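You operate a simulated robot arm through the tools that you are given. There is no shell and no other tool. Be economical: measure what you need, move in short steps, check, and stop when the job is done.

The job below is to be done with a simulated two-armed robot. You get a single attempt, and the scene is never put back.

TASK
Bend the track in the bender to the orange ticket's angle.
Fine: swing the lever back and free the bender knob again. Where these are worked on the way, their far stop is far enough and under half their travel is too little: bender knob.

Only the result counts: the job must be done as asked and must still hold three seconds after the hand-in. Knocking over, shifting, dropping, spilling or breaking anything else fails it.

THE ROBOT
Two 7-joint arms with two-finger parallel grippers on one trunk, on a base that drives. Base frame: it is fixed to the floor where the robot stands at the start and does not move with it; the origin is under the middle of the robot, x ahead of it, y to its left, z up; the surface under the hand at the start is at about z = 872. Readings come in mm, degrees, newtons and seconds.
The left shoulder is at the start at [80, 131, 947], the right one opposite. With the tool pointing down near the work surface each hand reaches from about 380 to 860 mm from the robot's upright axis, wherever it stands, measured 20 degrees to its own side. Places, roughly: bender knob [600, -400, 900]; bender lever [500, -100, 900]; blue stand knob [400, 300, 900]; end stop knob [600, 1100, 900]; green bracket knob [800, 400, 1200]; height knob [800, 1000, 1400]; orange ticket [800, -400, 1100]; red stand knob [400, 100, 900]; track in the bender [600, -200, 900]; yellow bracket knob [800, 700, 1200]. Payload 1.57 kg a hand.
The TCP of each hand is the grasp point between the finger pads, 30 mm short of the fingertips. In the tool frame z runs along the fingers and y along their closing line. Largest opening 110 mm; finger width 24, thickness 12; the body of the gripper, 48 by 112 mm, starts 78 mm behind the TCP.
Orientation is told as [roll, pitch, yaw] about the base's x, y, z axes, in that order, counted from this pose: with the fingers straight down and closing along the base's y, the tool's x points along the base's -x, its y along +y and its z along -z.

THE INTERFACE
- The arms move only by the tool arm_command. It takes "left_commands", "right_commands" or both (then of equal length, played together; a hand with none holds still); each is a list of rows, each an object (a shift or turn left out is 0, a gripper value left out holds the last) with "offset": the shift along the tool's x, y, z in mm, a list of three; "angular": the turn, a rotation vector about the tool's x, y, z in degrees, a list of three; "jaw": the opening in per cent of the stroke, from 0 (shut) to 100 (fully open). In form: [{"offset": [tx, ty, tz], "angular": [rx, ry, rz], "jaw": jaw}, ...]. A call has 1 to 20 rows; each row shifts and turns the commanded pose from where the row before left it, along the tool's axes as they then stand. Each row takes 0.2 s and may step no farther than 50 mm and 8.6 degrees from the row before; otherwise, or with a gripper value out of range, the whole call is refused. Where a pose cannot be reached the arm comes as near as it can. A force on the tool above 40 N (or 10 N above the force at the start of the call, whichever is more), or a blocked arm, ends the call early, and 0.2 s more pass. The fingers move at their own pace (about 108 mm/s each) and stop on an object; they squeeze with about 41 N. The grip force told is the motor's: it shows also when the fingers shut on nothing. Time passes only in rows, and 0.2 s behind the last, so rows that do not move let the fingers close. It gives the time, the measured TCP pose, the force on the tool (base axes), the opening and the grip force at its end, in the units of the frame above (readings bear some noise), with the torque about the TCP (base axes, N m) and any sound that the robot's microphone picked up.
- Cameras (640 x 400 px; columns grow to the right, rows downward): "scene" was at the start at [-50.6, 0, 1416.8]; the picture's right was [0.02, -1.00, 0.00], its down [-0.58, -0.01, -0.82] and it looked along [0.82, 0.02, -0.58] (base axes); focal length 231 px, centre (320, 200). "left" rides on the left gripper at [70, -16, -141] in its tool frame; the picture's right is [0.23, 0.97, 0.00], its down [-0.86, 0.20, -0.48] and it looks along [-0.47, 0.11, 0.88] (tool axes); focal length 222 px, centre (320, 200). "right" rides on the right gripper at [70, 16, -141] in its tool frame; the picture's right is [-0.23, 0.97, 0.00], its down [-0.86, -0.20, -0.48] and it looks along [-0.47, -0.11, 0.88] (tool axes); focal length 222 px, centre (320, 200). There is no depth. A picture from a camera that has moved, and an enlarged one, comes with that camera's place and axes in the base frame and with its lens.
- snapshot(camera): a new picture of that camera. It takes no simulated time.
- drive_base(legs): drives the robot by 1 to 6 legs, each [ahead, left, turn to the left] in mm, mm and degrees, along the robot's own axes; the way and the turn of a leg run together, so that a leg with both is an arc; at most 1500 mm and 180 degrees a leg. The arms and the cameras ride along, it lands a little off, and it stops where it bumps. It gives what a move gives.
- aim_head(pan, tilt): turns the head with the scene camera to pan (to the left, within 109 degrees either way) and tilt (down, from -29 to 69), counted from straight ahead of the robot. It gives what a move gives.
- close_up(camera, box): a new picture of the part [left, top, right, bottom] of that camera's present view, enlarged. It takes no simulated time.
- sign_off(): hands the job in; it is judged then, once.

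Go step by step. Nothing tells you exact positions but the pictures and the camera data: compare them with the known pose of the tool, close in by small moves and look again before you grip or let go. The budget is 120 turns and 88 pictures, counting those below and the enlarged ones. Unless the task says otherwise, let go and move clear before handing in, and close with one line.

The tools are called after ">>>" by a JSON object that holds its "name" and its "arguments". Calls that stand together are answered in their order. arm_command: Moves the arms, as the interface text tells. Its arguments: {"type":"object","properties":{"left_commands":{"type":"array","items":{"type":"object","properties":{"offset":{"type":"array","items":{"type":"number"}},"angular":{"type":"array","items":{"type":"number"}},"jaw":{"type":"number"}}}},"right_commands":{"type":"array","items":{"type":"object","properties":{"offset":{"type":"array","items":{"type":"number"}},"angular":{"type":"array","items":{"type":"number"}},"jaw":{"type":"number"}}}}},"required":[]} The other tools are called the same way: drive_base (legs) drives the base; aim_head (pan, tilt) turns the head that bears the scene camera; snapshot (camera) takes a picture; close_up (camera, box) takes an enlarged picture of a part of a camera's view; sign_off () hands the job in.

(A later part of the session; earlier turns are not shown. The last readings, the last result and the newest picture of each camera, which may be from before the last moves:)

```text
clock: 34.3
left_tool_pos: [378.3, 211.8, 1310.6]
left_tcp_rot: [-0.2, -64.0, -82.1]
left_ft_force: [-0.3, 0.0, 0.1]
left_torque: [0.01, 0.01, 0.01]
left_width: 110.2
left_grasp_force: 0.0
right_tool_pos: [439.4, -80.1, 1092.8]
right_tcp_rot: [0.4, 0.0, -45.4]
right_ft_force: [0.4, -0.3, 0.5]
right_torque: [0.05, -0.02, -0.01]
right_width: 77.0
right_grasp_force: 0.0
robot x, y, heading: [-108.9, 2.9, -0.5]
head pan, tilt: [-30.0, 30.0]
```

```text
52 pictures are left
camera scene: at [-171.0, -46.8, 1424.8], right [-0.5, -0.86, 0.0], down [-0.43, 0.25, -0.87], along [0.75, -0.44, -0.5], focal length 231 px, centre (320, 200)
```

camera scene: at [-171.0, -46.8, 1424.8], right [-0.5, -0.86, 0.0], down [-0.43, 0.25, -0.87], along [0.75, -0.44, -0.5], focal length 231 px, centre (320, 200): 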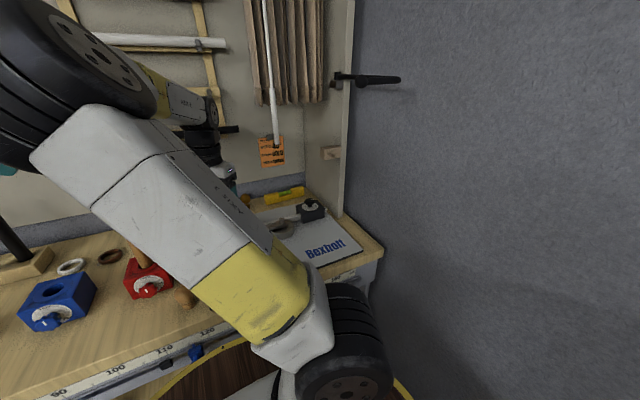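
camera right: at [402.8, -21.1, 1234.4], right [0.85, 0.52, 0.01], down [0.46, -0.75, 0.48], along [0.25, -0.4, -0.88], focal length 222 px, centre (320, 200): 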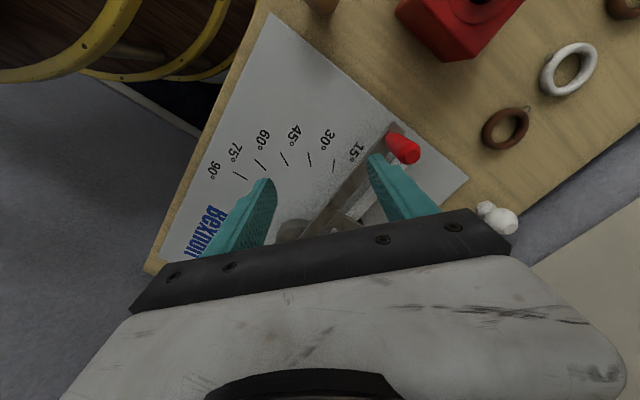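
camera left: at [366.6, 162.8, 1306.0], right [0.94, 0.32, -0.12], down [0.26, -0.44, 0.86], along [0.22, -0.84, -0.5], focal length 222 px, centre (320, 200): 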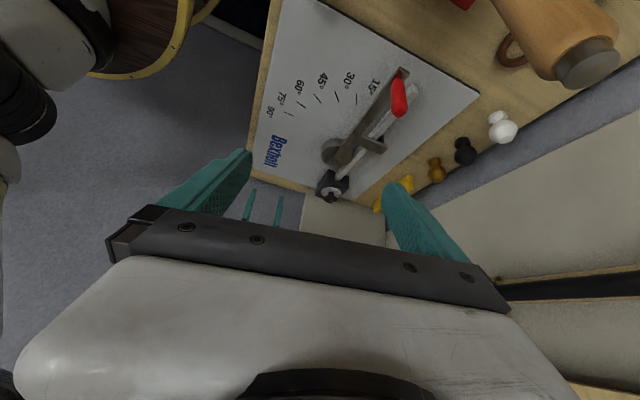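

The handle's top is at about [524, -29, 987]. I go above it and look again.

>>> {"name": "arm_command", "arguments": {"right_commands": [{"offset": [-7.6, 31, 7]}, {"offset": [-7.6, 31, 7]}, {"offset": [-7.6, 31, 10]}]}}

>>> {"name": "close_up", "arguments": {"camera": "right", "box": [180, 80, 480, 260]}}

```text
clock: 35.1
left_tool_pos: [378.8, 212.1, 1310.6]
left_tcp_rot: [-0.2, -64.0, -82.0]
left_ft_force: [0.5, 0.0, 0.1]
left_torque: [0.0, -0.02, 0.03]
left_width: 110.0
left_grasp_force: 0.0
right_tool_pos: [521.8, -32.5, 1068.4]
right_tcp_rot: [0.4, 0.1, -45.4]
right_ft_force: [-0.1, -0.4, -0.4]
right_torque: [-0.01, -0.01, -0.03]
right_width: 77.0
right_grasp_force: 0.0
robot x, y, heading: [-109.7, 2.5, -0.3]
head pan, tilt: [-30.0, 30.0]
```

```text
2.13 times, centred on (330, 170) of right
camera zoom: at [485.2, 26.7, 1210.3], right [0.85, 0.52, 0.01], down [0.46, -0.75, 0.48], along [0.25, -0.4, -0.88], focal length 474 px, centre (299, 264)
```

zoom: 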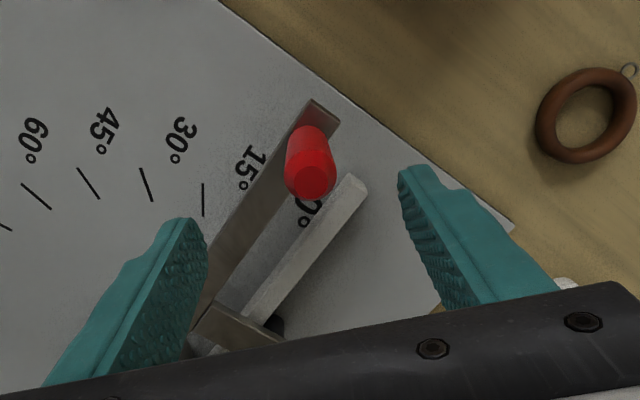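

The handle stands between the fingers. I go down to z 975 and grip.

>>> {"name": "arm_command", "arguments": {"right_commands": [{"offset": [-3.2, 5.3, 31]}, {"offset": [0, 0, 31]}, {"offset": [0, 0, 31]}, {"jaw": 0}, {}, {}, {}]}}

>>> {"name": "close_up", "arguments": {"camera": "right", "box": [180, 60, 480, 260]}}

```text
clock: 36.7
left_tool_pos: [378.0, 212.4, 1310.4]
left_tcp_rot: [-0.2, -64.0, -82.1]
left_ft_force: [-0.5, 0.1, -0.3]
left_torque: [0.0, 0.0, -0.01]
left_width: 110.2
left_grasp_force: 0.0
right_tool_pos: [528.0, -30.7, 974.0]
right_tcp_rot: [0.3, 0.2, -45.3]
right_ft_force: [0.3, 2.9, -4.5]
right_torque: [-0.27, -0.1, -0.02]
right_width: 25.5
right_grasp_force: 36.6
robot x, y, heading: [-108.4, -0.2, -0.0]
head pan, tilt: [-30.0, 30.0]
```

```text
2.00 times, centred on (330, 160) of right
camera zoom: at [490.9, 28.7, 1116.6], right [0.85, 0.52, 0.0], down [0.46, -0.75, 0.47], along [0.25, -0.4, -0.88], focal length 444 px, centre (300, 280)
```

zoom: 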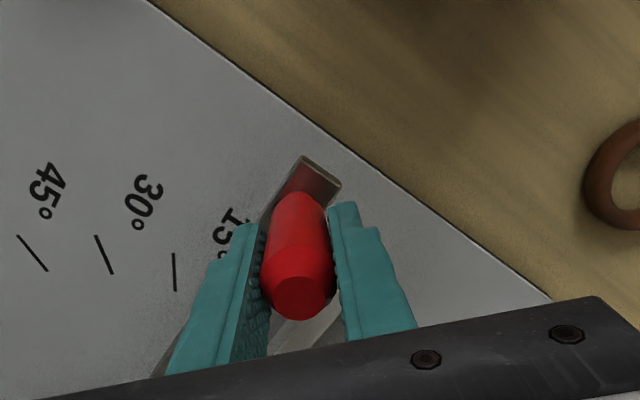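

Gripped. The pivot is at about [510, -280], radius ≈ 250 mm. I swing the lever 12° first, turning the hand with it.

>>> {"name": "arm_command", "arguments": {"right_commands": [{"offset": [12.7, -11.93, 0], "angular": [0, 0, -4]}, {"offset": [12.7, -11.93, 0], "angular": [0, 0, -4]}, {"offset": [12.7, -11.93, 0], "angular": [0, 0, -4]}]}}

>>> {"name": "snapshot", "arguments": {"camera": "right"}}

```text
clock: 37.5
left_tool_pos: [378.7, 212.5, 1311.2]
left_tcp_rot: [-0.4, -64.1, -82.0]
left_ft_force: [-0.2, 0.3, 0.0]
left_torque: [0.03, 0.04, 0.0]
left_width: 110.1
left_grasp_force: 0.0
right_tool_pos: [474.6, -32.5, 974.5]
right_tcp_rot: [0.1, 0.1, -33.2]
right_ft_force: [0.5, -1.5, -9.2]
right_torque: [-0.61, -0.75, -0.01]
right_width: 25.2
right_grasp_force: 37.1
robot x, y, heading: [-110.5, 0.9, -0.3]
head pan, tilt: [-30.0, 30.0]
```

```text
49 pictures are left
camera right: at [427.3, 17.7, 1116.4], right [0.72, 0.69, 0.0], down [0.6, -0.64, 0.48], along [0.33, -0.34, -0.88], focal length 222 px, centre (320, 200)
```

right: 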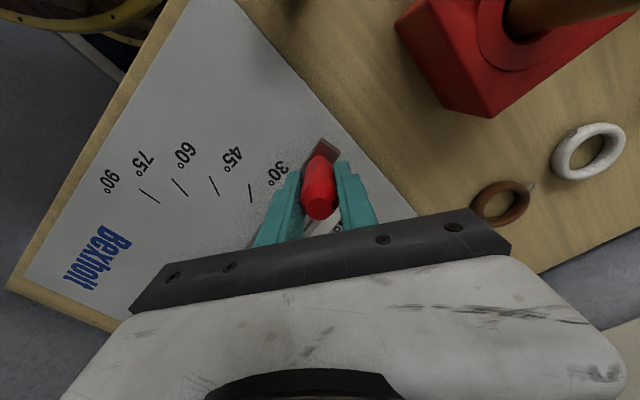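

It swings easily. I continue another 24° (36° in all).

>>> {"name": "arm_command", "arguments": {"right_commands": [{"offset": [12.7, -11.93, 0], "angular": [0, 0, -4]}, {"offset": [12.7, -11.93, 0], "angular": [0, 0, -4]}, {"offset": [12.7, -11.93, 0], "angular": [0, 0, -4]}, {"offset": [12.7, -11.93, 0], "angular": [0, 0, -4]}, {"offset": [12.7, -11.93, 0], "angular": [0, 0, -4]}, {"offset": [12.7, -11.93, 0], "angular": [0, 0, -4]}]}}

>>> {"name": "snapshot", "arguments": {"camera": "right"}}

>>> {"name": "snapshot", "arguments": {"camera": "scene"}}

>>> {"name": "snapshot", "arguments": {"camera": "left"}}

```text
clock: 38.9
left_tool_pos: [378.2, 212.4, 1311.2]
left_tcp_rot: [-0.3, -63.9, -82.2]
left_ft_force: [-0.1, 0.3, 0.5]
left_torque: [0.02, 0.03, -0.02]
left_width: 109.9
left_grasp_force: 0.1
right_tool_pos: [379.0, -68.8, 974.9]
right_tcp_rot: [0.3, -0.2, -9.2]
right_ft_force: [7.4, -12.4, 5.0]
right_torque: [0.02, -0.46, -0.09]
right_width: 25.4
right_grasp_force: 37.3
robot x, y, heading: [-115.8, 1.5, -0.4]
head pan, tilt: [-30.0, 30.0]
```

```text
48 pictures are left
camera right: at [312.7, -43.1, 1116.1], right [0.38, 0.92, 0.01], down [0.81, -0.34, 0.48], along [0.45, -0.18, -0.88], focal length 222 px, centre (320, 200)
```

right: 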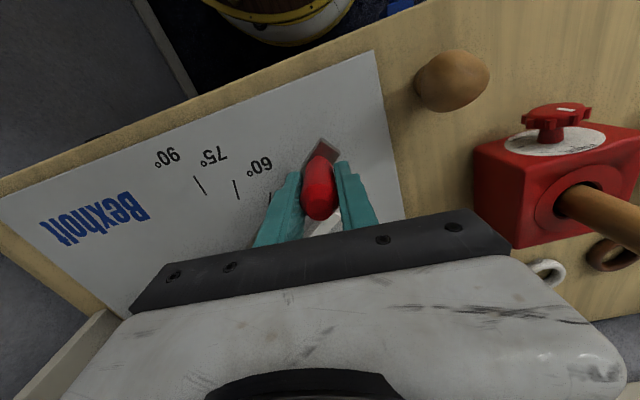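

```text
47 pictures are left
camera scene: at [-170.7, -46.8, 1424.8], right [-0.5, -0.86, 0.0], down [-0.43, 0.25, -0.87], along [0.75, -0.44, -0.5], focal length 231 px, centre (320, 200)
```

scene: 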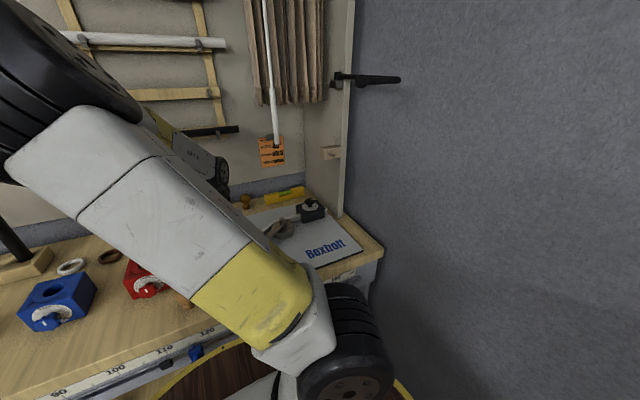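

```text
46 pictures are left
camera left: at [340.7, 365.2, 1310.6], right [0.95, 0.23, -0.21], down [0.19, 0.08, 0.98], along [0.24, -0.97, 0.03], focal length 222 px, centre (320, 200)
```

left: 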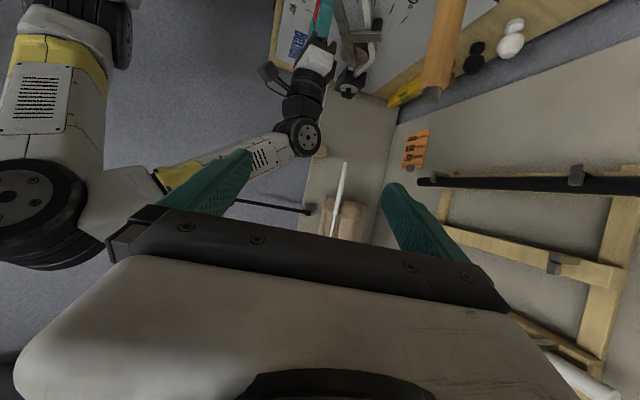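

Lever is now about 32–36° round. I add 4°, then let go and lift off to see how the track lies against the marks.

>>> {"name": "arm_command", "arguments": {"right_commands": [{"offset": [12.7, -11.93, 0], "angular": [0, 0, -4]}, {}, {"jaw": 60}, {}, {"offset": [0, 0, -40]}, {"offset": [0, 0, -40]}, {"offset": [0, 0, -40]}, {"offset": [30, -30, -20]}]}}

>>> {"name": "snapshot", "arguments": {"camera": "right"}}

```text
clock: 40.7
left_tool_pos: [378.6, 212.3, 1310.4]
left_tcp_rot: [-0.2, -64.0, -82.0]
left_ft_force: [0.1, 0.8, 0.3]
left_torque: [-0.05, 0.03, -0.04]
left_width: 109.9
left_grasp_force: 0.1
right_tool_pos: [333.6, -107.9, 1115.0]
right_tcp_rot: [0.3, -0.1, -5.3]
right_ft_force: [0.1, -0.2, 0.1]
right_torque: [-0.01, 0.04, -0.01]
right_width: 65.9
right_grasp_force: 0.1
robot x, y, heading: [-106.5, 0.2, -0.3]
head pan, tilt: [-30.0, 30.0]
```

```text
45 pictures are left
camera right: at [265.4, -85.4, 1257.6], right [0.32, 0.95, 0.01], down [0.83, -0.28, 0.48], along [0.46, -0.15, -0.88], focal length 222 px, centre (320, 200)
```

right: 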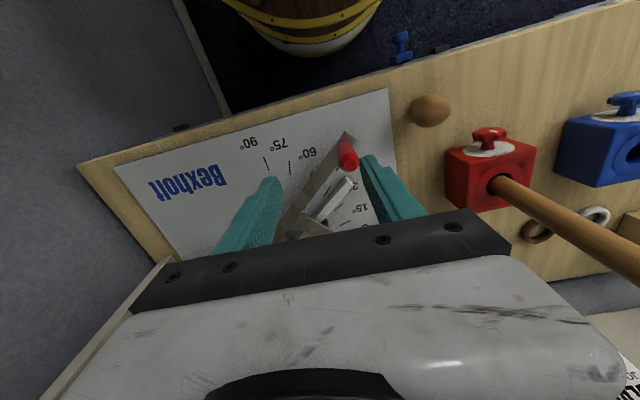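

The hand hides the track; I move it up and to the right for a clear view.

>>> {"name": "arm_command", "arguments": {"right_commands": [{"offset": [0, -30, -35]}, {"offset": [0, -30, -35]}, {"offset": [5, -30, -30]}, {"offset": [5, -10, -30]}, {}]}}

>>> {"name": "snapshot", "arguments": {"camera": "right"}}

```text
clock: 41.9
left_tool_pos: [378.0, 212.4, 1310.2]
left_tcp_rot: [-0.1, -64.1, -82.1]
left_ft_force: [-0.3, -0.3, 0.0]
left_torque: [0.0, -0.01, 0.01]
left_width: 109.9
left_grasp_force: 0.1
right_tool_pos: [313.3, -206.1, 1244.8]
right_tcp_rot: [0.4, -0.1, -5.4]
right_ft_force: [-0.3, -0.2, 0.4]
right_torque: [-0.01, -0.02, 0.0]
right_width: 66.0
right_grasp_force: 0.0
robot x, y, heading: [-112.5, -0.1, -0.3]
head pan, tilt: [-30.0, 30.0]
```

```text
44 pictures are left
camera right: at [245.3, -185.4, 1387.1], right [0.32, 0.95, 0.01], down [0.83, -0.28, 0.48], along [0.46, -0.15, -0.88], focal length 222 px, centre (320, 200)
```

right: 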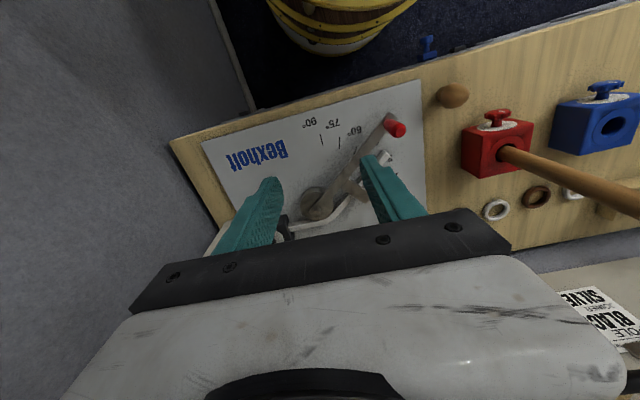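

I move forward with jaws open so the bender falls in the free upper part of the picture.

>>> {"name": "arm_command", "arguments": {"right_commands": [{"offset": [-40, 0, 0], "jaw": 100}, {"offset": [-40, 0, 0]}, {"offset": [-40, 0, 0]}, {}]}}

>>> {"name": "close_up", "arguments": {"camera": "right", "box": [200, 0, 480, 210]}}

```text
clock: 42.9
left_tool_pos: [378.5, 212.1, 1310.2]
left_tcp_rot: [-0.1, -64.1, -82.0]
left_ft_force: [-0.4, 0.1, -0.2]
left_torque: [0.0, -0.05, 0.0]
left_width: 109.9
left_grasp_force: 0.0
right_tool_pos: [432.9, -215.5, 1242.4]
right_tcp_rot: [0.3, -0.1, -5.4]
right_ft_force: [0.5, -0.2, -0.5]
right_torque: [-0.04, -0.03, -0.02]
right_width: 110.0
right_grasp_force: 0.1
robot x, y, heading: [-114.7, -1.2, 0.1]
head pan, tilt: [-30.0, 30.0]
```

```text
1.90 times, centred on (340, 105) of right
camera zoom: at [364.1, -195.0, 1385.0], right [0.32, 0.95, 0.01], down [0.83, -0.28, 0.48], along [0.46, -0.15, -0.88], focal length 423 px, centre (282, 381)
```

zoom: 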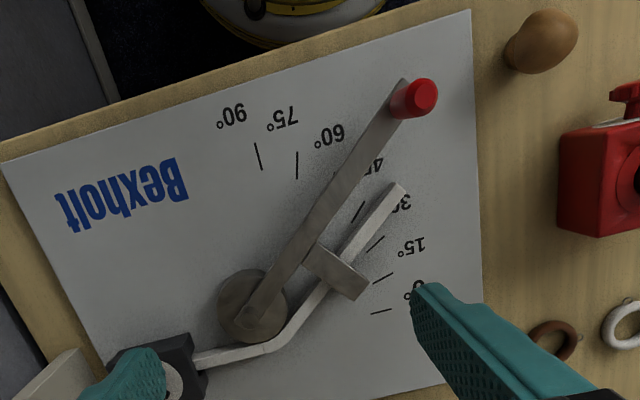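

The track lies between the 30° and 45° marks while the lever still holds it. I zoom in to measure.

>>> {"name": "close_up", "arguments": {"camera": "right", "box": [280, 80, 400, 200]}}

```text
3.33 times, centred on (340, 140) of right
camera zoom: at [364.1, -195.0, 1385.0], right [0.32, 0.95, 0.01], down [0.83, -0.28, 0.48], along [0.46, -0.15, -0.88], focal length 740 px, centre (253, 400)
```

zoom: 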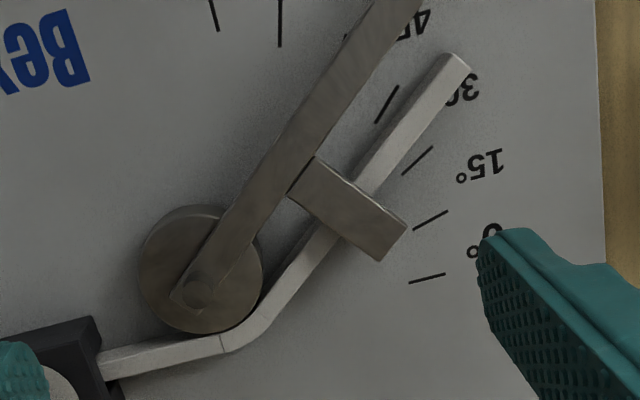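

Measured against the marks (the bender sits turned about -4° in my frame), lever and track are both at about 40°. I return to the handle to take it on to 45°, then check springback.

>>> {"name": "arm_command", "arguments": {"right_commands": [{"offset": [20.4, 32.4, 25], "jaw": 60}, {"offset": [20.4, 32.4, 25]}, {"offset": [20.4, 32.4, 25]}, {"offset": [20.4, 32.4, 25]}, {"offset": [0, 0, 40]}, {"offset": [0, 0, 35]}]}}

>>> {"name": "close_up", "arguments": {"camera": "right", "box": [180, 80, 480, 260]}}

```text
clock: 44.3
left_tool_pos: [378.1, 211.5, 1310.9]
left_tcp_rot: [-0.1, -64.0, -82.1]
left_ft_force: [0.3, -0.3, 0.0]
left_torque: [0.0, 0.01, 0.03]
left_width: 109.9
left_grasp_force: 0.0
right_tool_pos: [361.9, -77.4, 1071.5]
right_tcp_rot: [0.5, -0.1, -5.4]
right_ft_force: [-0.3, -0.6, 0.3]
right_torque: [0.0, -0.04, 0.01]
right_width: 66.4
right_grasp_force: 0.1
robot x, y, heading: [-111.7, -1.8, -0.3]
head pan, tilt: [-30.0, 30.0]
```

```text
2.13 times, centred on (330, 170) of right
camera zoom: at [294.6, -56.5, 1212.9], right [0.32, 0.95, 0.01], down [0.83, -0.28, 0.48], along [0.46, -0.15, -0.88], focal length 474 px, centre (299, 264)
```

zoom: 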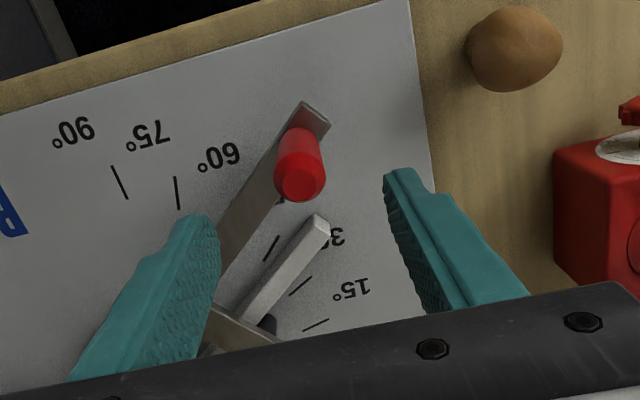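

The handle is centred between the fingers. I go down, grip and take it 5° further.

>>> {"name": "arm_command", "arguments": {"right_commands": [{"offset": [-3, -1, 35]}, {"offset": [0, 0, 35]}, {"offset": [0, 0, 27]}, {"jaw": 0}, {}, {}, {}, {"offset": [7.94, -7.46, 0], "angular": [0, 0, -2.5]}, {"offset": [7.94, -7.46, 0], "angular": [0, 0, -2.5]}, {}]}}

```text
clock: 46.5
left_tool_pos: [376.0, 212.2, 1310.6]
left_tcp_rot: [-0.1, -63.9, -82.1]
left_ft_force: [0.6, -0.4, -0.1]
left_torque: [0.0, 0.01, 0.01]
left_width: 110.2
left_grasp_force: 0.0
right_tool_pos: [349.7, -91.1, 972.6]
right_tcp_rot: [0.4, -0.2, -0.2]
right_ft_force: [-10.5, 12.8, 21.5]
right_torque: [-0.31, -0.17, 0.01]
right_width: 25.3
right_grasp_force: 36.8
robot x, y, heading: [-113.1, -0.8, -0.3]
head pan, tilt: [-30.0, 30.0]
```

The lever is at about 45°. I swing it back 20° and let go to see where the track stays.

>>> {"name": "arm_command", "arguments": {"right_commands": [{"offset": [-13.5, 11.02, 0], "angular": [0, 0, 4]}, {"offset": [-13.5, 11.02, 0], "angular": [0, 0, 4]}, {"offset": [-13.5, 11.02, 0], "angular": [0, 0, 4]}, {"offset": [-13.5, 11.02, 0], "angular": [0, 0, 4]}, {"offset": [-13.5, 11.02, 0], "angular": [0, 0, 4]}, {}, {"jaw": 60}, {}, {"offset": [0, 0, -40]}, {"offset": [0, 0, -40]}, {"offset": [0, -30, -40]}, {"offset": [0, -30, -40]}, {"offset": [0, -25, -40]}, {"offset": [0, -25, -40]}, {"offset": [0, -20, -40]}]}}

>>> {"name": "snapshot", "arguments": {"camera": "right"}}

```text
clock: 49.7
left_tool_pos: [378.1, 212.1, 1311.2]
left_tcp_rot: [-0.2, -64.0, -82.0]
left_ft_force: [-0.1, -0.3, -0.4]
left_torque: [-0.01, 0.01, -0.02]
left_width: 110.0
left_grasp_force: 0.1
right_tool_pos: [376.3, -174.3, 1252.4]
right_tcp_rot: [0.5, 0.1, -20.3]
right_ft_force: [0.2, -0.1, -0.8]
right_torque: [0.01, 0.0, 0.01]
right_width: 65.9
right_grasp_force: 0.1
robot x, y, heading: [-111.5, 4.0, -0.4]
head pan, tilt: [-30.0, 30.0]
```

```text
40 pictures are left
camera right: at [316.1, -137.5, 1395.1], right [0.55, 0.83, 0.01], down [0.73, -0.49, 0.48], along [0.4, -0.26, -0.88], focal length 222 px, centre (320, 200)
```

right: 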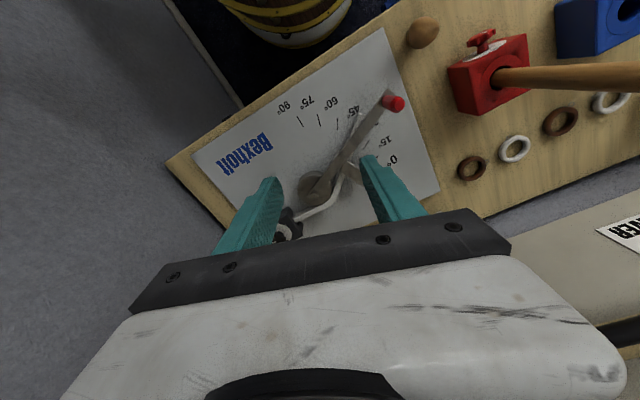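

I shift forward and open the jaws for the clear view.

>>> {"name": "arm_command", "arguments": {"right_commands": [{"offset": [-35, 0, 0], "jaw": 100}, {"offset": [-35, 0, 0]}, {}]}}

>>> {"name": "close_up", "arguments": {"camera": "right", "box": [260, 60, 420, 220]}}

```text
clock: 50.5
left_tool_pos: [377.9, 211.9, 1309.7]
left_tcp_rot: [-0.3, -64.1, -82.1]
left_ft_force: [0.3, -0.3, 0.6]
left_torque: [0.0, -0.02, 0.01]
left_width: 110.1
left_grasp_force: 0.0
right_tool_pos: [442.3, -198.0, 1253.1]
right_tcp_rot: [0.5, 0.0, -20.4]
right_ft_force: [-0.5, 0.5, 0.1]
right_torque: [-0.03, 0.0, 0.03]
right_width: 110.0
right_grasp_force: 0.1
robot x, y, heading: [-109.8, -2.1, -0.1]
head pan, tilt: [-30.0, 30.0]
```

```text
2.50 times, centred on (340, 140) of right
camera zoom: at [383.2, -160.8, 1395.5], right [0.55, 0.83, 0.01], down [0.73, -0.49, 0.48], along [0.4, -0.26, -0.88], focal length 555 px, centre (270, 350)
```

zoom: 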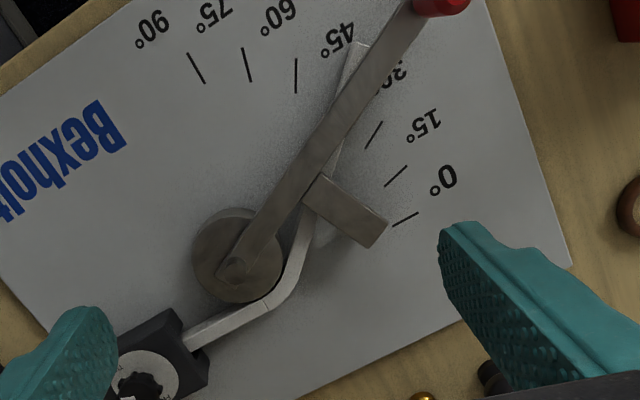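

The lever covers the track now, so I swing it all the way back. First I return to the handle and grip it.

>>> {"name": "arm_command", "arguments": {"right_commands": [{"offset": [18.3, 33.5, 30], "jaw": 70}, {"offset": [18.3, 33.5, 30]}, {"offset": [18.3, 33.5, 30]}, {"offset": [18.3, 33.5, 30]}, {"offset": [0, 0, 30]}, {"offset": [0, 0, 25]}]}}

>>> {"name": "close_up", "arguments": {"camera": "right", "box": [180, 80, 480, 260]}}

```text
clock: 51.9
left_tool_pos: [377.8, 213.4, 1310.8]
left_tcp_rot: [-0.2, -64.0, -82.1]
left_ft_force: [0.6, -0.2, 0.3]
left_torque: [0.0, 0.0, -0.01]
left_width: 109.9
left_grasp_force: 0.0
right_tool_pos: [420.9, -43.2, 1076.9]
right_tcp_rot: [0.4, 0.0, -20.3]
right_ft_force: [0.4, -0.2, -0.6]
right_torque: [0.01, -0.05, 0.01]
right_width: 77.5
right_grasp_force: 0.1
robot x, y, heading: [-108.8, -0.3, -0.2]
head pan, tilt: [-30.0, 30.0]
```

```text
2.13 times, centred on (330, 170) of right
camera zoom: at [361.5, -5.6, 1220.4], right [0.55, 0.83, 0.01], down [0.73, -0.49, 0.48], along [0.4, -0.26, -0.88], focal length 474 px, centre (299, 264)
```

zoom: 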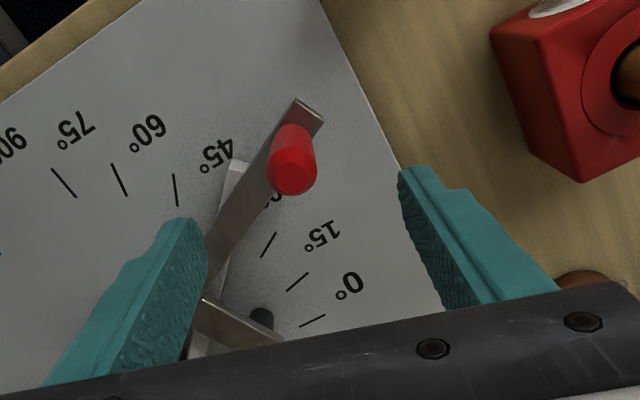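

Centred. I descend, grip, and swing the lever the remaining 25° back to its rest, then let go and lift.

>>> {"name": "arm_command", "arguments": {"right_commands": [{"offset": [-3.6, -4, 35]}, {"offset": [0, 0, 35]}, {"offset": [0, 0, 33]}, {"jaw": 0}, {}, {}, {}, {"offset": [-13.5, 11.02, 0], "angular": [0, 0, 4]}, {"offset": [-13.5, 11.02, 0], "angular": [0, 0, 4]}, {"offset": [-13.5, 11.02, 0], "angular": [0, 0, 4]}, {"offset": [-13.5, 11.02, 0], "angular": [0, 0, 4]}, {"offset": [-13.5, 11.02, 0], "angular": [0, 0, 4]}, {"offset": [-13.5, 11.02, 0], "angular": [0, 0, 4]}, {}]}}

```text
clock: 54.9
left_tool_pos: [378.2, 212.9, 1310.7]
left_tcp_rot: [-0.3, -63.9, -82.0]
left_ft_force: [0.0, 0.4, 0.4]
left_torque: [0.02, 0.0, 0.02]
left_width: 109.9
left_grasp_force: 0.0
right_tool_pos: [526.9, -32.4, 973.4]
right_tcp_rot: [0.3, 0.3, -44.4]
right_ft_force: [0.2, 14.9, -28.3]
right_torque: [-0.27, 0.01, -0.2]
right_width: 25.7
right_grasp_force: 36.7
robot x, y, heading: [-111.6, 0.2, -0.1]
head pan, tilt: [-30.0, 30.0]
```

The lever is back at its start. I let go, lift, and move to the viewing position.

>>> {"name": "arm_command", "arguments": {"right_commands": [{"jaw": 70}, {}, {"offset": [0, 0, -40]}, {"offset": [0, 0, -45]}, {"offset": [-9.3, -30, -31]}, {"offset": [-9.3, -30, -31]}, {"offset": [-9.3, -30, -31]}, {"offset": [-9.3, -30, -31]}, {"offset": [-9.3, -30, -31]}, {"offset": [-9.3, -30, -31], "jaw": 100}, {"angular": [0, 0, -8]}, {"angular": [0, 0, -8]}, {"angular": [0, 0, -8]}, {"angular": [0, 0, -8]}, {"angular": [0, 0, -8]}, {}]}}

>>> {"name": "close_up", "arguments": {"camera": "right", "box": [260, 60, 420, 220]}}

```text
clock: 58.3
left_tool_pos: [377.8, 212.0, 1311.0]
left_tcp_rot: [-0.2, -64.0, -82.2]
left_ft_force: [-0.2, -0.2, -0.5]
left_torque: [0.03, 0.02, 0.03]
left_width: 110.0
left_grasp_force: 0.1
right_tool_pos: [440.0, -202.5, 1246.3]
right_tcp_rot: [0.4, -0.1, -4.3]
right_ft_force: [-0.4, -1.2, -1.3]
right_torque: [0.01, 0.0, -0.02]
right_width: 110.3
right_grasp_force: 0.1
robot x, y, heading: [-110.9, -4.1, -0.2]
head pan, tilt: [-30.0, 30.0]
```

```text
2.50 times, centred on (340, 140) of right
camera zoom: at [372.3, -182.4, 1387.3], right [0.3, 0.95, 0.01], down [0.84, -0.27, 0.48], along [0.46, -0.14, -0.88], focal length 555 px, centre (270, 350)
```

zoom: 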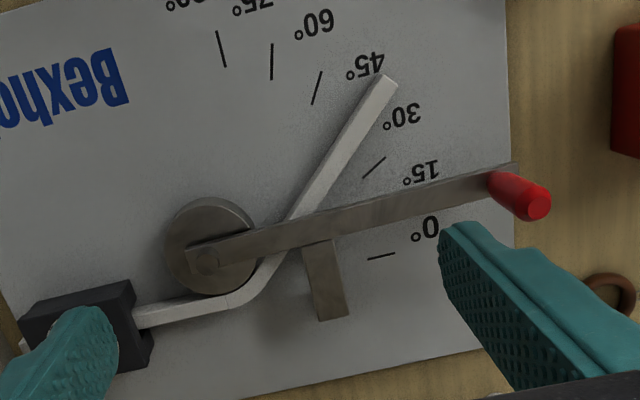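

Now the bent track is clear. I zoom in for a precise measurement against the marks.

>>> {"name": "close_up", "arguments": {"camera": "right", "box": [310, 70, 400, 170]}}

>>> {"name": "close_up", "arguments": {"camera": "right", "box": [280, 120, 380, 200]}}

```text
4.00 times, centred on (355, 120) of right
camera zoom: at [372.3, -182.4, 1387.3], right [0.3, 0.95, 0.01], down [0.84, -0.27, 0.48], along [0.46, -0.14, -0.88], focal length 888 px, centre (180, 520)
```

zoom: 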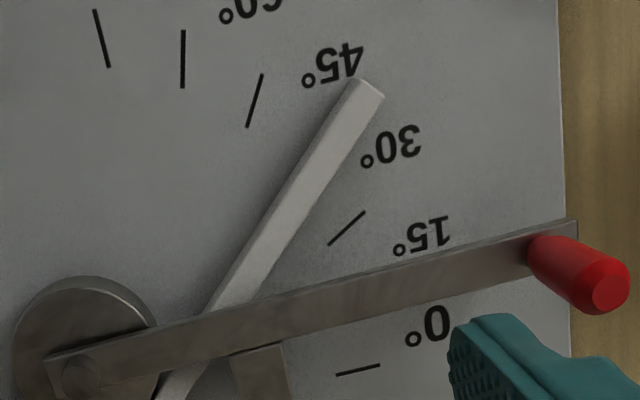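

```text
5.00 times, centred on (330, 160) of right
camera zoom: at [372.3, -182.4, 1387.3], right [0.3, 0.95, 0.01], down [0.84, -0.27, 0.48], along [0.46, -0.14, -0.88], focal length 1111 px, centre (270, 400)
```

zoom: 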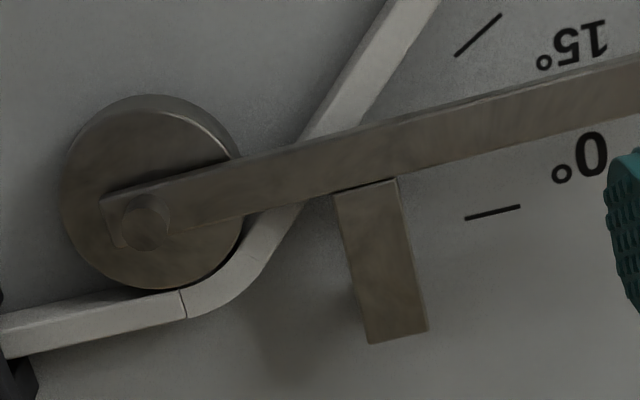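

Measured against the marks and plate edges, the track stands at about 44°, a touch short (springback ≈ 0.5–1°). I'll regrip and take the lever about one degree further than before.

>>> {"name": "arm_command", "arguments": {"right_commands": [{"angular": [0, 0, 8]}, {"angular": [0, 0, 8]}, {"angular": [0, 0, 8]}, {"angular": [0, 0, 8]}, {"angular": [0, 0, 8], "jaw": 70}, {"offset": [9.3, 30, 31]}, {"offset": [9.3, 30, 31]}, {"offset": [9.3, 30, 31]}, {"offset": [9.3, 30, 31]}, {"offset": [9.3, 30, 31]}, {"offset": [9.3, 30, 31]}, {"offset": [0, 0, 45]}, {"offset": [0, 0, 40]}, {"jaw": 0}, {}, {}, {}]}}

>>> {"name": "close_up", "arguments": {"camera": "right", "box": [180, 60, 480, 260]}}

```text
clock: 61.9
left_tool_pos: [379.1, 212.8, 1311.4]
left_tcp_rot: [-0.2, -64.0, -82.0]
left_ft_force: [1.2, -0.1, 0.1]
left_torque: [-0.03, 0.01, 0.01]
left_width: 110.0
left_grasp_force: 0.1
right_tool_pos: [527.9, -33.2, 976.0]
right_tcp_rot: [0.3, 0.1, -44.3]
right_ft_force: [0.5, 1.9, -1.9]
right_torque: [-0.48, -0.33, -0.06]
right_width: 25.1
right_grasp_force: 36.7
robot x, y, heading: [-111.2, -3.0, -0.2]
head pan, tilt: [-30.0, 30.0]
```

```text
2.00 times, centred on (330, 160) of right
camera zoom: at [488.9, 25.6, 1117.6], right [0.84, 0.54, 0.01], down [0.47, -0.74, 0.48], along [0.26, -0.4, -0.88], focal length 444 px, centre (300, 280)
```

zoom: 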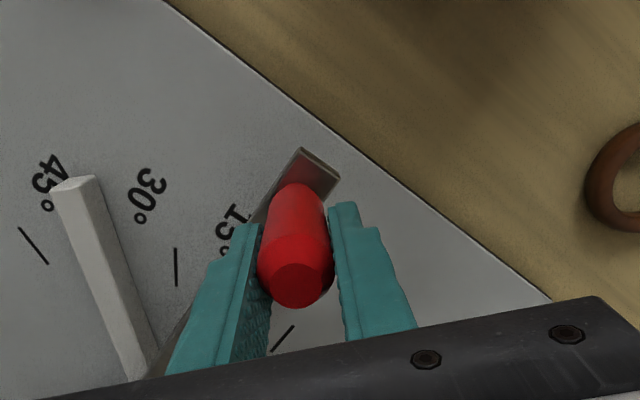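

Gripped again. I swing 44°, then fine-tune from the reading.

>>> {"name": "arm_command", "arguments": {"right_commands": [{"offset": [12.91, -11.7, 0], "angular": [0, 0, -4]}, {"offset": [12.91, -11.7, 0], "angular": [0, 0, -4]}, {"offset": [12.91, -11.7, 0], "angular": [0, 0, -4]}, {"offset": [12.91, -11.7, 0], "angular": [0, 0, -4]}, {"offset": [12.91, -11.7, 0], "angular": [0, 0, -4]}, {"offset": [12.91, -11.7, 0], "angular": [0, 0, -4]}, {"offset": [12.91, -11.7, 0], "angular": [0, 0, -4]}, {"offset": [12.91, -11.7, 0], "angular": [0, 0, -4]}, {"offset": [12.91, -11.7, 0], "angular": [0, 0, -4]}, {"offset": [12.91, -11.7, 0], "angular": [0, 0, -4]}, {"offset": [12.91, -11.7, 0], "angular": [0, 0, -4]}, {}, {}]}}

```text
clock: 64.7
left_tool_pos: [378.0, 212.1, 1310.9]
left_tcp_rot: [-0.2, -63.9, -81.9]
left_ft_force: [0.3, 0.2, 0.3]
left_torque: [0.02, 0.02, 0.01]
left_width: 109.9
left_grasp_force: 0.2
right_tool_pos: [351.1, -90.7, 973.6]
right_tcp_rot: [0.4, -0.3, -0.3]
right_ft_force: [17.5, -19.7, 18.4]
right_torque: [0.02, 0.07, 0.0]
right_width: 25.1
right_grasp_force: 36.3
robot x, y, heading: [-109.8, -0.3, -0.4]
head pan, tilt: [-30.0, 30.0]
```

Nearly the same point as before; I add 1.3° and let it settle.

>>> {"name": "arm_command", "arguments": {"right_commands": [{"offset": [4.5, -3.4, 0], "angular": [0, 0, -1.3]}, {}, {}]}}

```text
clock: 65.5
left_tool_pos: [378.5, 211.7, 1311.1]
left_tcp_rot: [-0.3, -63.9, -82.0]
left_ft_force: [-0.2, 0.5, -0.2]
left_torque: [0.01, 0.0, -0.01]
left_width: 109.8
left_grasp_force: 0.2
right_tool_pos: [347.2, -95.6, 973.1]
right_tcp_rot: [0.4, -0.2, 0.9]
right_ft_force: [20.8, -20.3, 13.0]
right_torque: [0.05, -0.01, 0.02]
right_width: 25.7
right_grasp_force: 36.8
robot x, y, heading: [-112.0, -1.2, -0.4]
head pan, tilt: [-30.0, 30.0]
```

Lever at about 45.3°. Now I swing it fully back, release, and go to the viewing position.

>>> {"name": "arm_command", "arguments": {"right_commands": [{"offset": [-5, 2.6, 0], "angular": [0, 0, 1.3]}, {"offset": [-13.7, 10.77, 0], "angular": [0, 0, 4]}, {"offset": [-13.7, 10.77, 0], "angular": [0, 0, 4]}, {"offset": [-13.7, 10.77, 0], "angular": [0, 0, 4]}, {"offset": [-13.7, 10.77, 0], "angular": [0, 0, 4]}, {"offset": [-13.7, 10.77, 0], "angular": [0, 0, 4]}, {"offset": [-13.7, 10.77, 0], "angular": [0, 0, 4]}, {"offset": [-13.7, 10.77, 0], "angular": [0, 0, 4]}, {"offset": [-13.7, 10.77, 0], "angular": [0, 0, 4]}, {"offset": [-13.7, 10.77, 0], "angular": [0, 0, 4]}, {"offset": [-13.7, 10.77, 0], "angular": [0, 0, 4]}, {"offset": [-13.7, 10.77, 0], "angular": [0, 0, 4]}, {}]}}

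```text
clock: 68.3
left_tool_pos: [378.3, 212.2, 1310.1]
left_tcp_rot: [-0.3, -63.9, -81.9]
left_ft_force: [-0.8, 0.6, -0.2]
left_torque: [0.0, 0.03, -0.01]
left_width: 110.1
left_grasp_force: 0.1
right_tool_pos: [528.8, -30.3, 975.0]
right_tcp_rot: [0.4, 0.2, -44.3]
right_ft_force: [0.1, 13.6, -28.6]
right_torque: [-0.25, 0.15, -0.16]
right_width: 25.5
right_grasp_force: 37.1
robot x, y, heading: [-109.5, 0.7, -0.2]
head pan, tilt: [-30.0, 30.0]
```

The lever is back at rest. I release and move to the same viewing pose.

>>> {"name": "arm_command", "arguments": {"right_commands": [{"jaw": 70}, {}, {"offset": [0, 0, -40]}, {"offset": [0, 0, -45]}, {"offset": [-9.3, -30, -31]}, {"offset": [-9.3, -30, -31]}, {"offset": [-9.3, -30, -31]}, {"offset": [-9.3, -30, -31]}, {"offset": [-9.3, -30, -31]}, {"offset": [-9.3, -30, -31], "jaw": 100}, {"angular": [0, 0, -8]}, {"angular": [0, 0, -8]}, {"angular": [0, 0, -8]}, {"angular": [0, 0, -8]}, {"angular": [0, 0, -8]}, {}]}}

>>> {"name": "close_up", "arguments": {"camera": "right", "box": [310, 70, 400, 170]}}

```text
clock: 71.7
left_tool_pos: [378.0, 212.2, 1311.3]
left_tcp_rot: [-0.1, -64.0, -82.0]
left_ft_force: [0.6, 0.4, -0.1]
left_torque: [0.02, 0.02, 0.0]
left_width: 110.2
left_grasp_force: 0.0
right_tool_pos: [440.7, -203.1, 1244.5]
right_tcp_rot: [0.4, -0.1, -4.3]
right_ft_force: [0.1, 0.4, -0.3]
right_torque: [-0.03, 0.0, -0.02]
right_width: 110.2
right_grasp_force: 0.1
robot x, y, heading: [-110.1, -0.6, -0.3]
head pan, tilt: [-30.0, 30.0]
```

```text
4.00 times, centred on (355, 120) of right
camera zoom: at [372.4, -183.4, 1386.5], right [0.3, 0.95, 0.01], down [0.84, -0.27, 0.48], along [0.46, -0.14, -0.88], focal length 888 px, centre (180, 520)
```

zoom: 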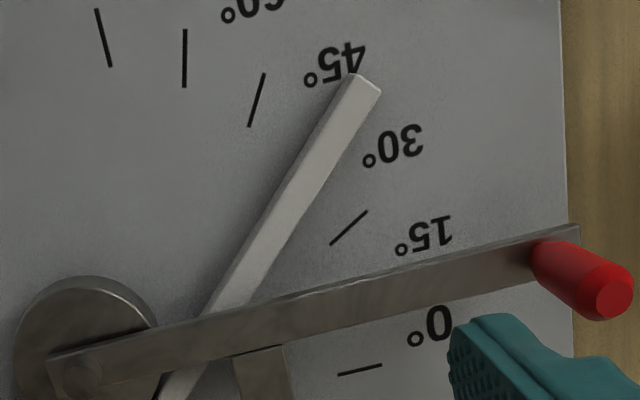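

The track now reads about 45° against the marks, with the lever at rest. Next I free the knob: back to the tilted standoff by the same clear route.

>>> {"name": "arm_command", "arguments": {"right_commands": [{"offset": [13, -12, 43.6], "jaw": 70}, {"offset": [13, -12, 43.6]}, {"offset": [13, -12, 43.6]}, {"offset": [13, -12, 43.6]}, {"offset": [13, -12, 43.6]}, {"angular": [0, 0, -3.8]}, {"angular": [0, -7.7, 0]}, {"angular": [0, -7.7, 0]}, {"angular": [0, -7.7, 0]}, {"angular": [0, -7.7, 0]}, {"angular": [0, -7.7, 0]}, {"offset": [0, -50, 0]}, {"offset": [0, -50, 0]}, {"offset": [0, -50, 0]}, {}]}}

>>> {"name": "snapshot", "arguments": {"camera": "right"}}

```text
clock: 74.9
left_tool_pos: [378.9, 211.2, 1310.2]
left_tcp_rot: [-0.3, -64.1, -82.1]
left_ft_force: [0.6, 0.2, 0.5]
left_torque: [-0.02, 0.03, -0.02]
left_width: 110.1
left_grasp_force: 0.0
right_tool_pos: [375.4, -407.1, 1030.4]
right_tcp_rot: [0.2, -35.0, -0.4]
right_ft_force: [0.6, -0.3, -0.3]
right_torque: [0.02, 0.01, 0.03]
right_width: 77.0
right_grasp_force: 0.0
right hand out of reach, approached as far as the arm can: row 11
robot x, y, heading: [-106.6, 0.1, -0.3]
head pan, tilt: [-30.0, 30.0]
```

```text
32 pictures are left
camera right: at [237.8, -391.6, 1107.1], right [0.19, 0.97, 0.13], down [0.43, -0.2, 0.88], along [0.88, -0.11, -0.45], focal length 222 px, centre (320, 200)
```

right: 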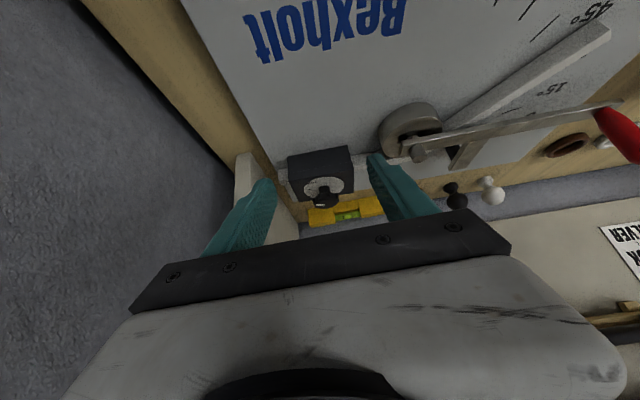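

One pitch step fell short; I add the missing 3.6° now and move to the standoff.

>>> {"name": "arm_command", "arguments": {"right_commands": [{"angular": [0, -3.6, 0]}, {"offset": [-25.2, -5, 29.7]}, {"offset": [-25.2, -5, 29.7]}, {"offset": [-25.2, -5, 29.7]}, {}]}}

>>> {"name": "snapshot", "arguments": {"camera": "scene"}}

>>> {"name": "close_up", "arguments": {"camera": "right", "box": [200, 80, 440, 260]}}

```text
clock: 76.1
left_tool_pos: [377.6, 212.4, 1311.4]
left_tcp_rot: [-0.2, -64.0, -82.1]
left_ft_force: [0.5, -0.1, 0.2]
left_torque: [0.01, 0.0, 0.03]
left_width: 109.9
left_grasp_force: 0.0
right_tool_pos: [485.9, -422.4, 1006.4]
right_tcp_rot: [0.3, -38.6, -0.5]
right_ft_force: [0.3, -0.3, -0.4]
right_torque: [-0.02, 0.0, -0.01]
right_width: 76.9
right_grasp_force: 0.1
robot x, y, heading: [-110.0, -1.8, -0.2]
head pan, tilt: [-30.0, 30.0]
```

```text
31 pictures are left
camera scene: at [-171.0, -46.5, 1424.8], right [-0.5, -0.86, 0.0], down [-0.43, 0.25, -0.87], along [0.75, -0.44, -0.5], focal length 231 px, centre (320, 200)
```

scene: 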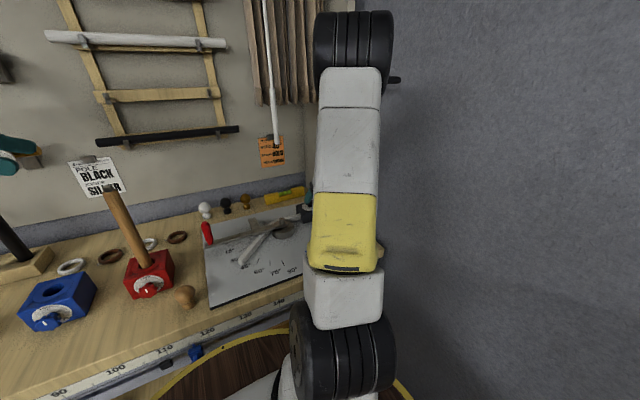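

```text
2.22 times, centred on (320, 170) of right
camera zoom: at [344.3, -406.7, 1074.4], right [0.18, 0.97, 0.14], down [0.37, -0.2, 0.91], along [0.91, -0.11, -0.4], focal length 494 px, centre (320, 267)
```

zoom: 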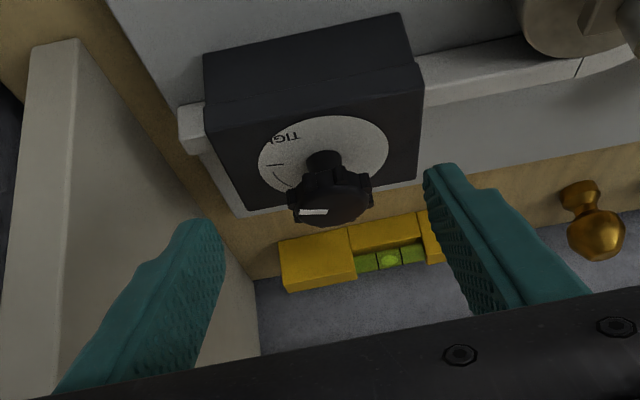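

Same natural configuration as before. I go in to the knob with open jaws, swing 74° round it, and grip.

>>> {"name": "arm_command", "arguments": {"right_commands": [{"offset": [-6.4, 0, 27]}, {"offset": [-6.4, 0, 27]}, {"offset": [-6.4, 0, 27]}, {"offset": [0, 1.1, 0], "angular": [5.1, 0, 6.4]}, {"offset": [0, 1.1, 0], "angular": [5.1, 0, 6.4]}, {"offset": [0, 1.1, 0], "angular": [5.1, 0, 6.4]}, {"offset": [0, 1.1, 0], "angular": [5.1, 0, 6.4]}, {"offset": [0, 1.1, 0], "angular": [5.1, 0, 6.4]}, {"offset": [0, 1.1, 0], "angular": [5.1, 0, 6.4]}, {"offset": [0, 1.1, 0], "angular": [5.1, 0, 6.4]}, {"offset": [0, 1.1, 0], "angular": [5.1, 0, 6.4]}, {"offset": [0, 1.1, 0], "angular": [5.1, 0, 6.4]}, {"jaw": 0}, {}, {}, {}]}}

>>> {"name": "close_up", "arguments": {"camera": "right", "box": [200, 100, 440, 260]}}

```text
clock: 79.5
left_tool_pos: [377.6, 212.7, 1310.5]
left_tcp_rot: [-0.1, -64.1, -82.2]
left_ft_force: [0.6, 0.3, 1.2]
left_torque: [-0.03, 0.01, 0.02]
left_width: 110.1
left_grasp_force: 0.0
right_tool_pos: [556.2, -415.6, 957.0]
right_tcp_rot: [-0.1, -38.3, -74.2]
right_ft_force: [-18.2, -2.1, 1.9]
right_torque: [-0.78, 0.46, -0.09]
right_width: 37.4
right_grasp_force: 43.8
robot x, y, heading: [-107.9, -0.3, -0.0]
head pan, tilt: [-30.0, 30.0]
```

```text
2.50 times, centred on (320, 180) of right
camera zoom: at [533.0, -275.3, 1024.4], right [0.99, 0.09, 0.14], down [-0.09, -0.41, 0.91], along [0.14, -0.91, -0.4], focal length 555 px, centre (320, 250)
```

zoom: 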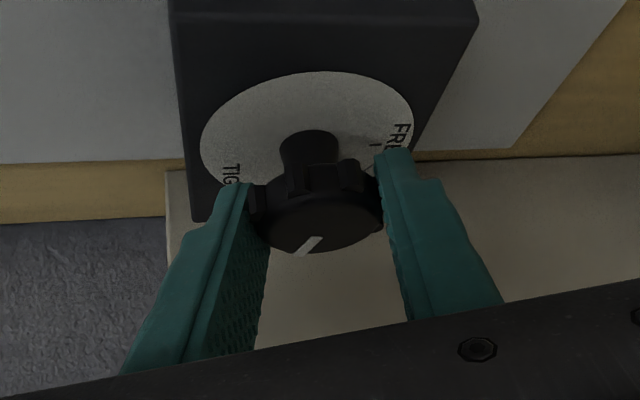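

Gripped. I turn counter-clockwise 74°, then check.

>>> {"name": "arm_command", "arguments": {"right_commands": [{"offset": [0, -1.1, 0], "angular": [-5.1, 0, -6.4]}, {"offset": [0, -1.1, 0], "angular": [-5.1, 0, -6.4]}, {"offset": [0, -1.1, 0], "angular": [-5.1, 0, -6.4]}, {"offset": [0, -1.1, 0], "angular": [-5.1, 0, -6.4]}, {"offset": [0, -1.1, 0], "angular": [-5.1, 0, -6.4]}, {"offset": [0, -1.1, 0], "angular": [-5.1, 0, -6.4]}, {"offset": [0, -1.1, 0], "angular": [-5.1, 0, -6.4]}, {"offset": [0, -1.1, 0], "angular": [-5.1, 0, -6.4]}, {"offset": [0, -1.1, 0], "angular": [-5.1, 0, -6.4]}, {}]}}

>>> {"name": "close_up", "arguments": {"camera": "right", "box": [200, 100, 440, 260]}}

```text
clock: 81.7
left_tool_pos: [378.2, 212.3, 1310.8]
left_tcp_rot: [-0.1, -64.0, -82.0]
left_ft_force: [0.4, 0.3, -1.2]
left_torque: [-0.02, 0.02, 0.03]
left_width: 109.7
left_grasp_force: 0.1
right_tool_pos: [553.1, -421.3, 957.4]
right_tcp_rot: [0.0, -38.8, -0.2]
right_ft_force: [-1.2, -0.3, 13.9]
right_torque: [-0.12, -0.28, 0.02]
right_width: 37.2
right_grasp_force: 42.9
robot x, y, heading: [-110.7, -0.7, -0.4]
head pan, tilt: [-30.0, 30.0]
```

```text
2.50 times, centred on (320, 180) of right
camera zoom: at [409.8, -405.7, 1024.8], right [0.18, 0.97, 0.14], down [0.37, -0.2, 0.91], along [0.91, -0.11, -0.39], focal length 555 px, centre (320, 250)
```

zoom: 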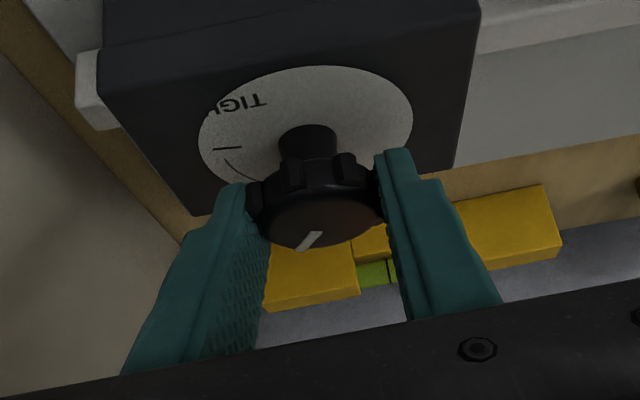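

One more stroke: open, swing 49° round, regrip and turn back until the FREE stop.

>>> {"name": "arm_command", "arguments": {"right_commands": [{"jaw": 70}, {}, {"offset": [0, 1.1, 0], "angular": [5.1, 0, 6.4]}, {"offset": [0, 1.1, 0], "angular": [5.1, 0, 6.4]}, {"offset": [0, 1.1, 0], "angular": [5.1, 0, 6.4]}, {"offset": [0, 1.1, 0], "angular": [5.1, 0, 6.4]}, {"offset": [0, 1.1, 0], "angular": [5.1, 0, 6.4]}, {"offset": [0, 1.1, 0], "angular": [5.1, 0, 6.4]}, {"jaw": 0}, {}, {}, {}, {"offset": [0, -1.1, 0], "angular": [-5.1, 0, -6.4]}, {"offset": [0, -1.1, 0], "angular": [-5.1, 0, -6.4]}, {"offset": [0, -1.1, 0], "angular": [-5.1, 0, -6.4]}, {"offset": [0, -1.1, 0], "angular": [-5.1, 0, -6.4]}, {"offset": [0, -1.1, 0], "angular": [-5.1, 0, -6.4]}, {}]}}

>>> {"name": "close_up", "arguments": {"camera": "right", "box": [200, 100, 440, 260]}}

```text
clock: 85.5
left_tool_pos: [378.6, 210.9, 1311.6]
left_tcp_rot: [-0.2, -64.0, -82.1]
left_ft_force: [-0.6, 0.4, 0.5]
left_torque: [0.01, -0.02, -0.02]
left_width: 110.1
left_grasp_force: 0.0
right_tool_pos: [551.0, -420.0, 957.1]
right_tcp_rot: [0.0, -38.6, -8.6]
right_ft_force: [1.5, -2.8, 5.3]
right_torque: [-0.38, -0.15, -0.78]
right_width: 37.5
right_grasp_force: 43.5
robot x, y, heading: [-112.3, -3.3, -0.1]
head pan, tilt: [-30.0, 30.0]
```

```text
2.50 times, centred on (320, 180) of right
camera zoom: at [412.9, -384.7, 1024.1], right [0.32, 0.94, 0.14], down [0.34, -0.25, 0.91], along [0.89, -0.24, -0.4], focal length 555 px, centre (320, 250)
```

zoom: 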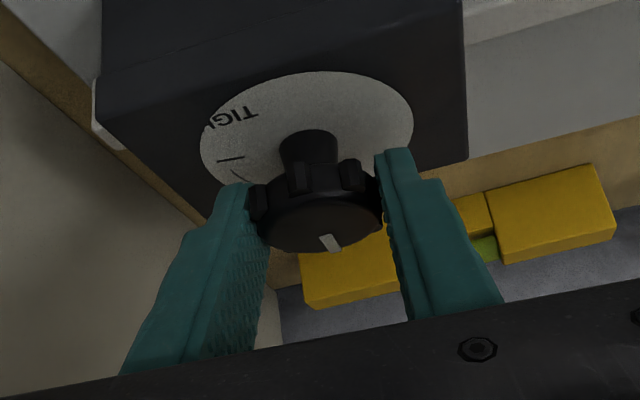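

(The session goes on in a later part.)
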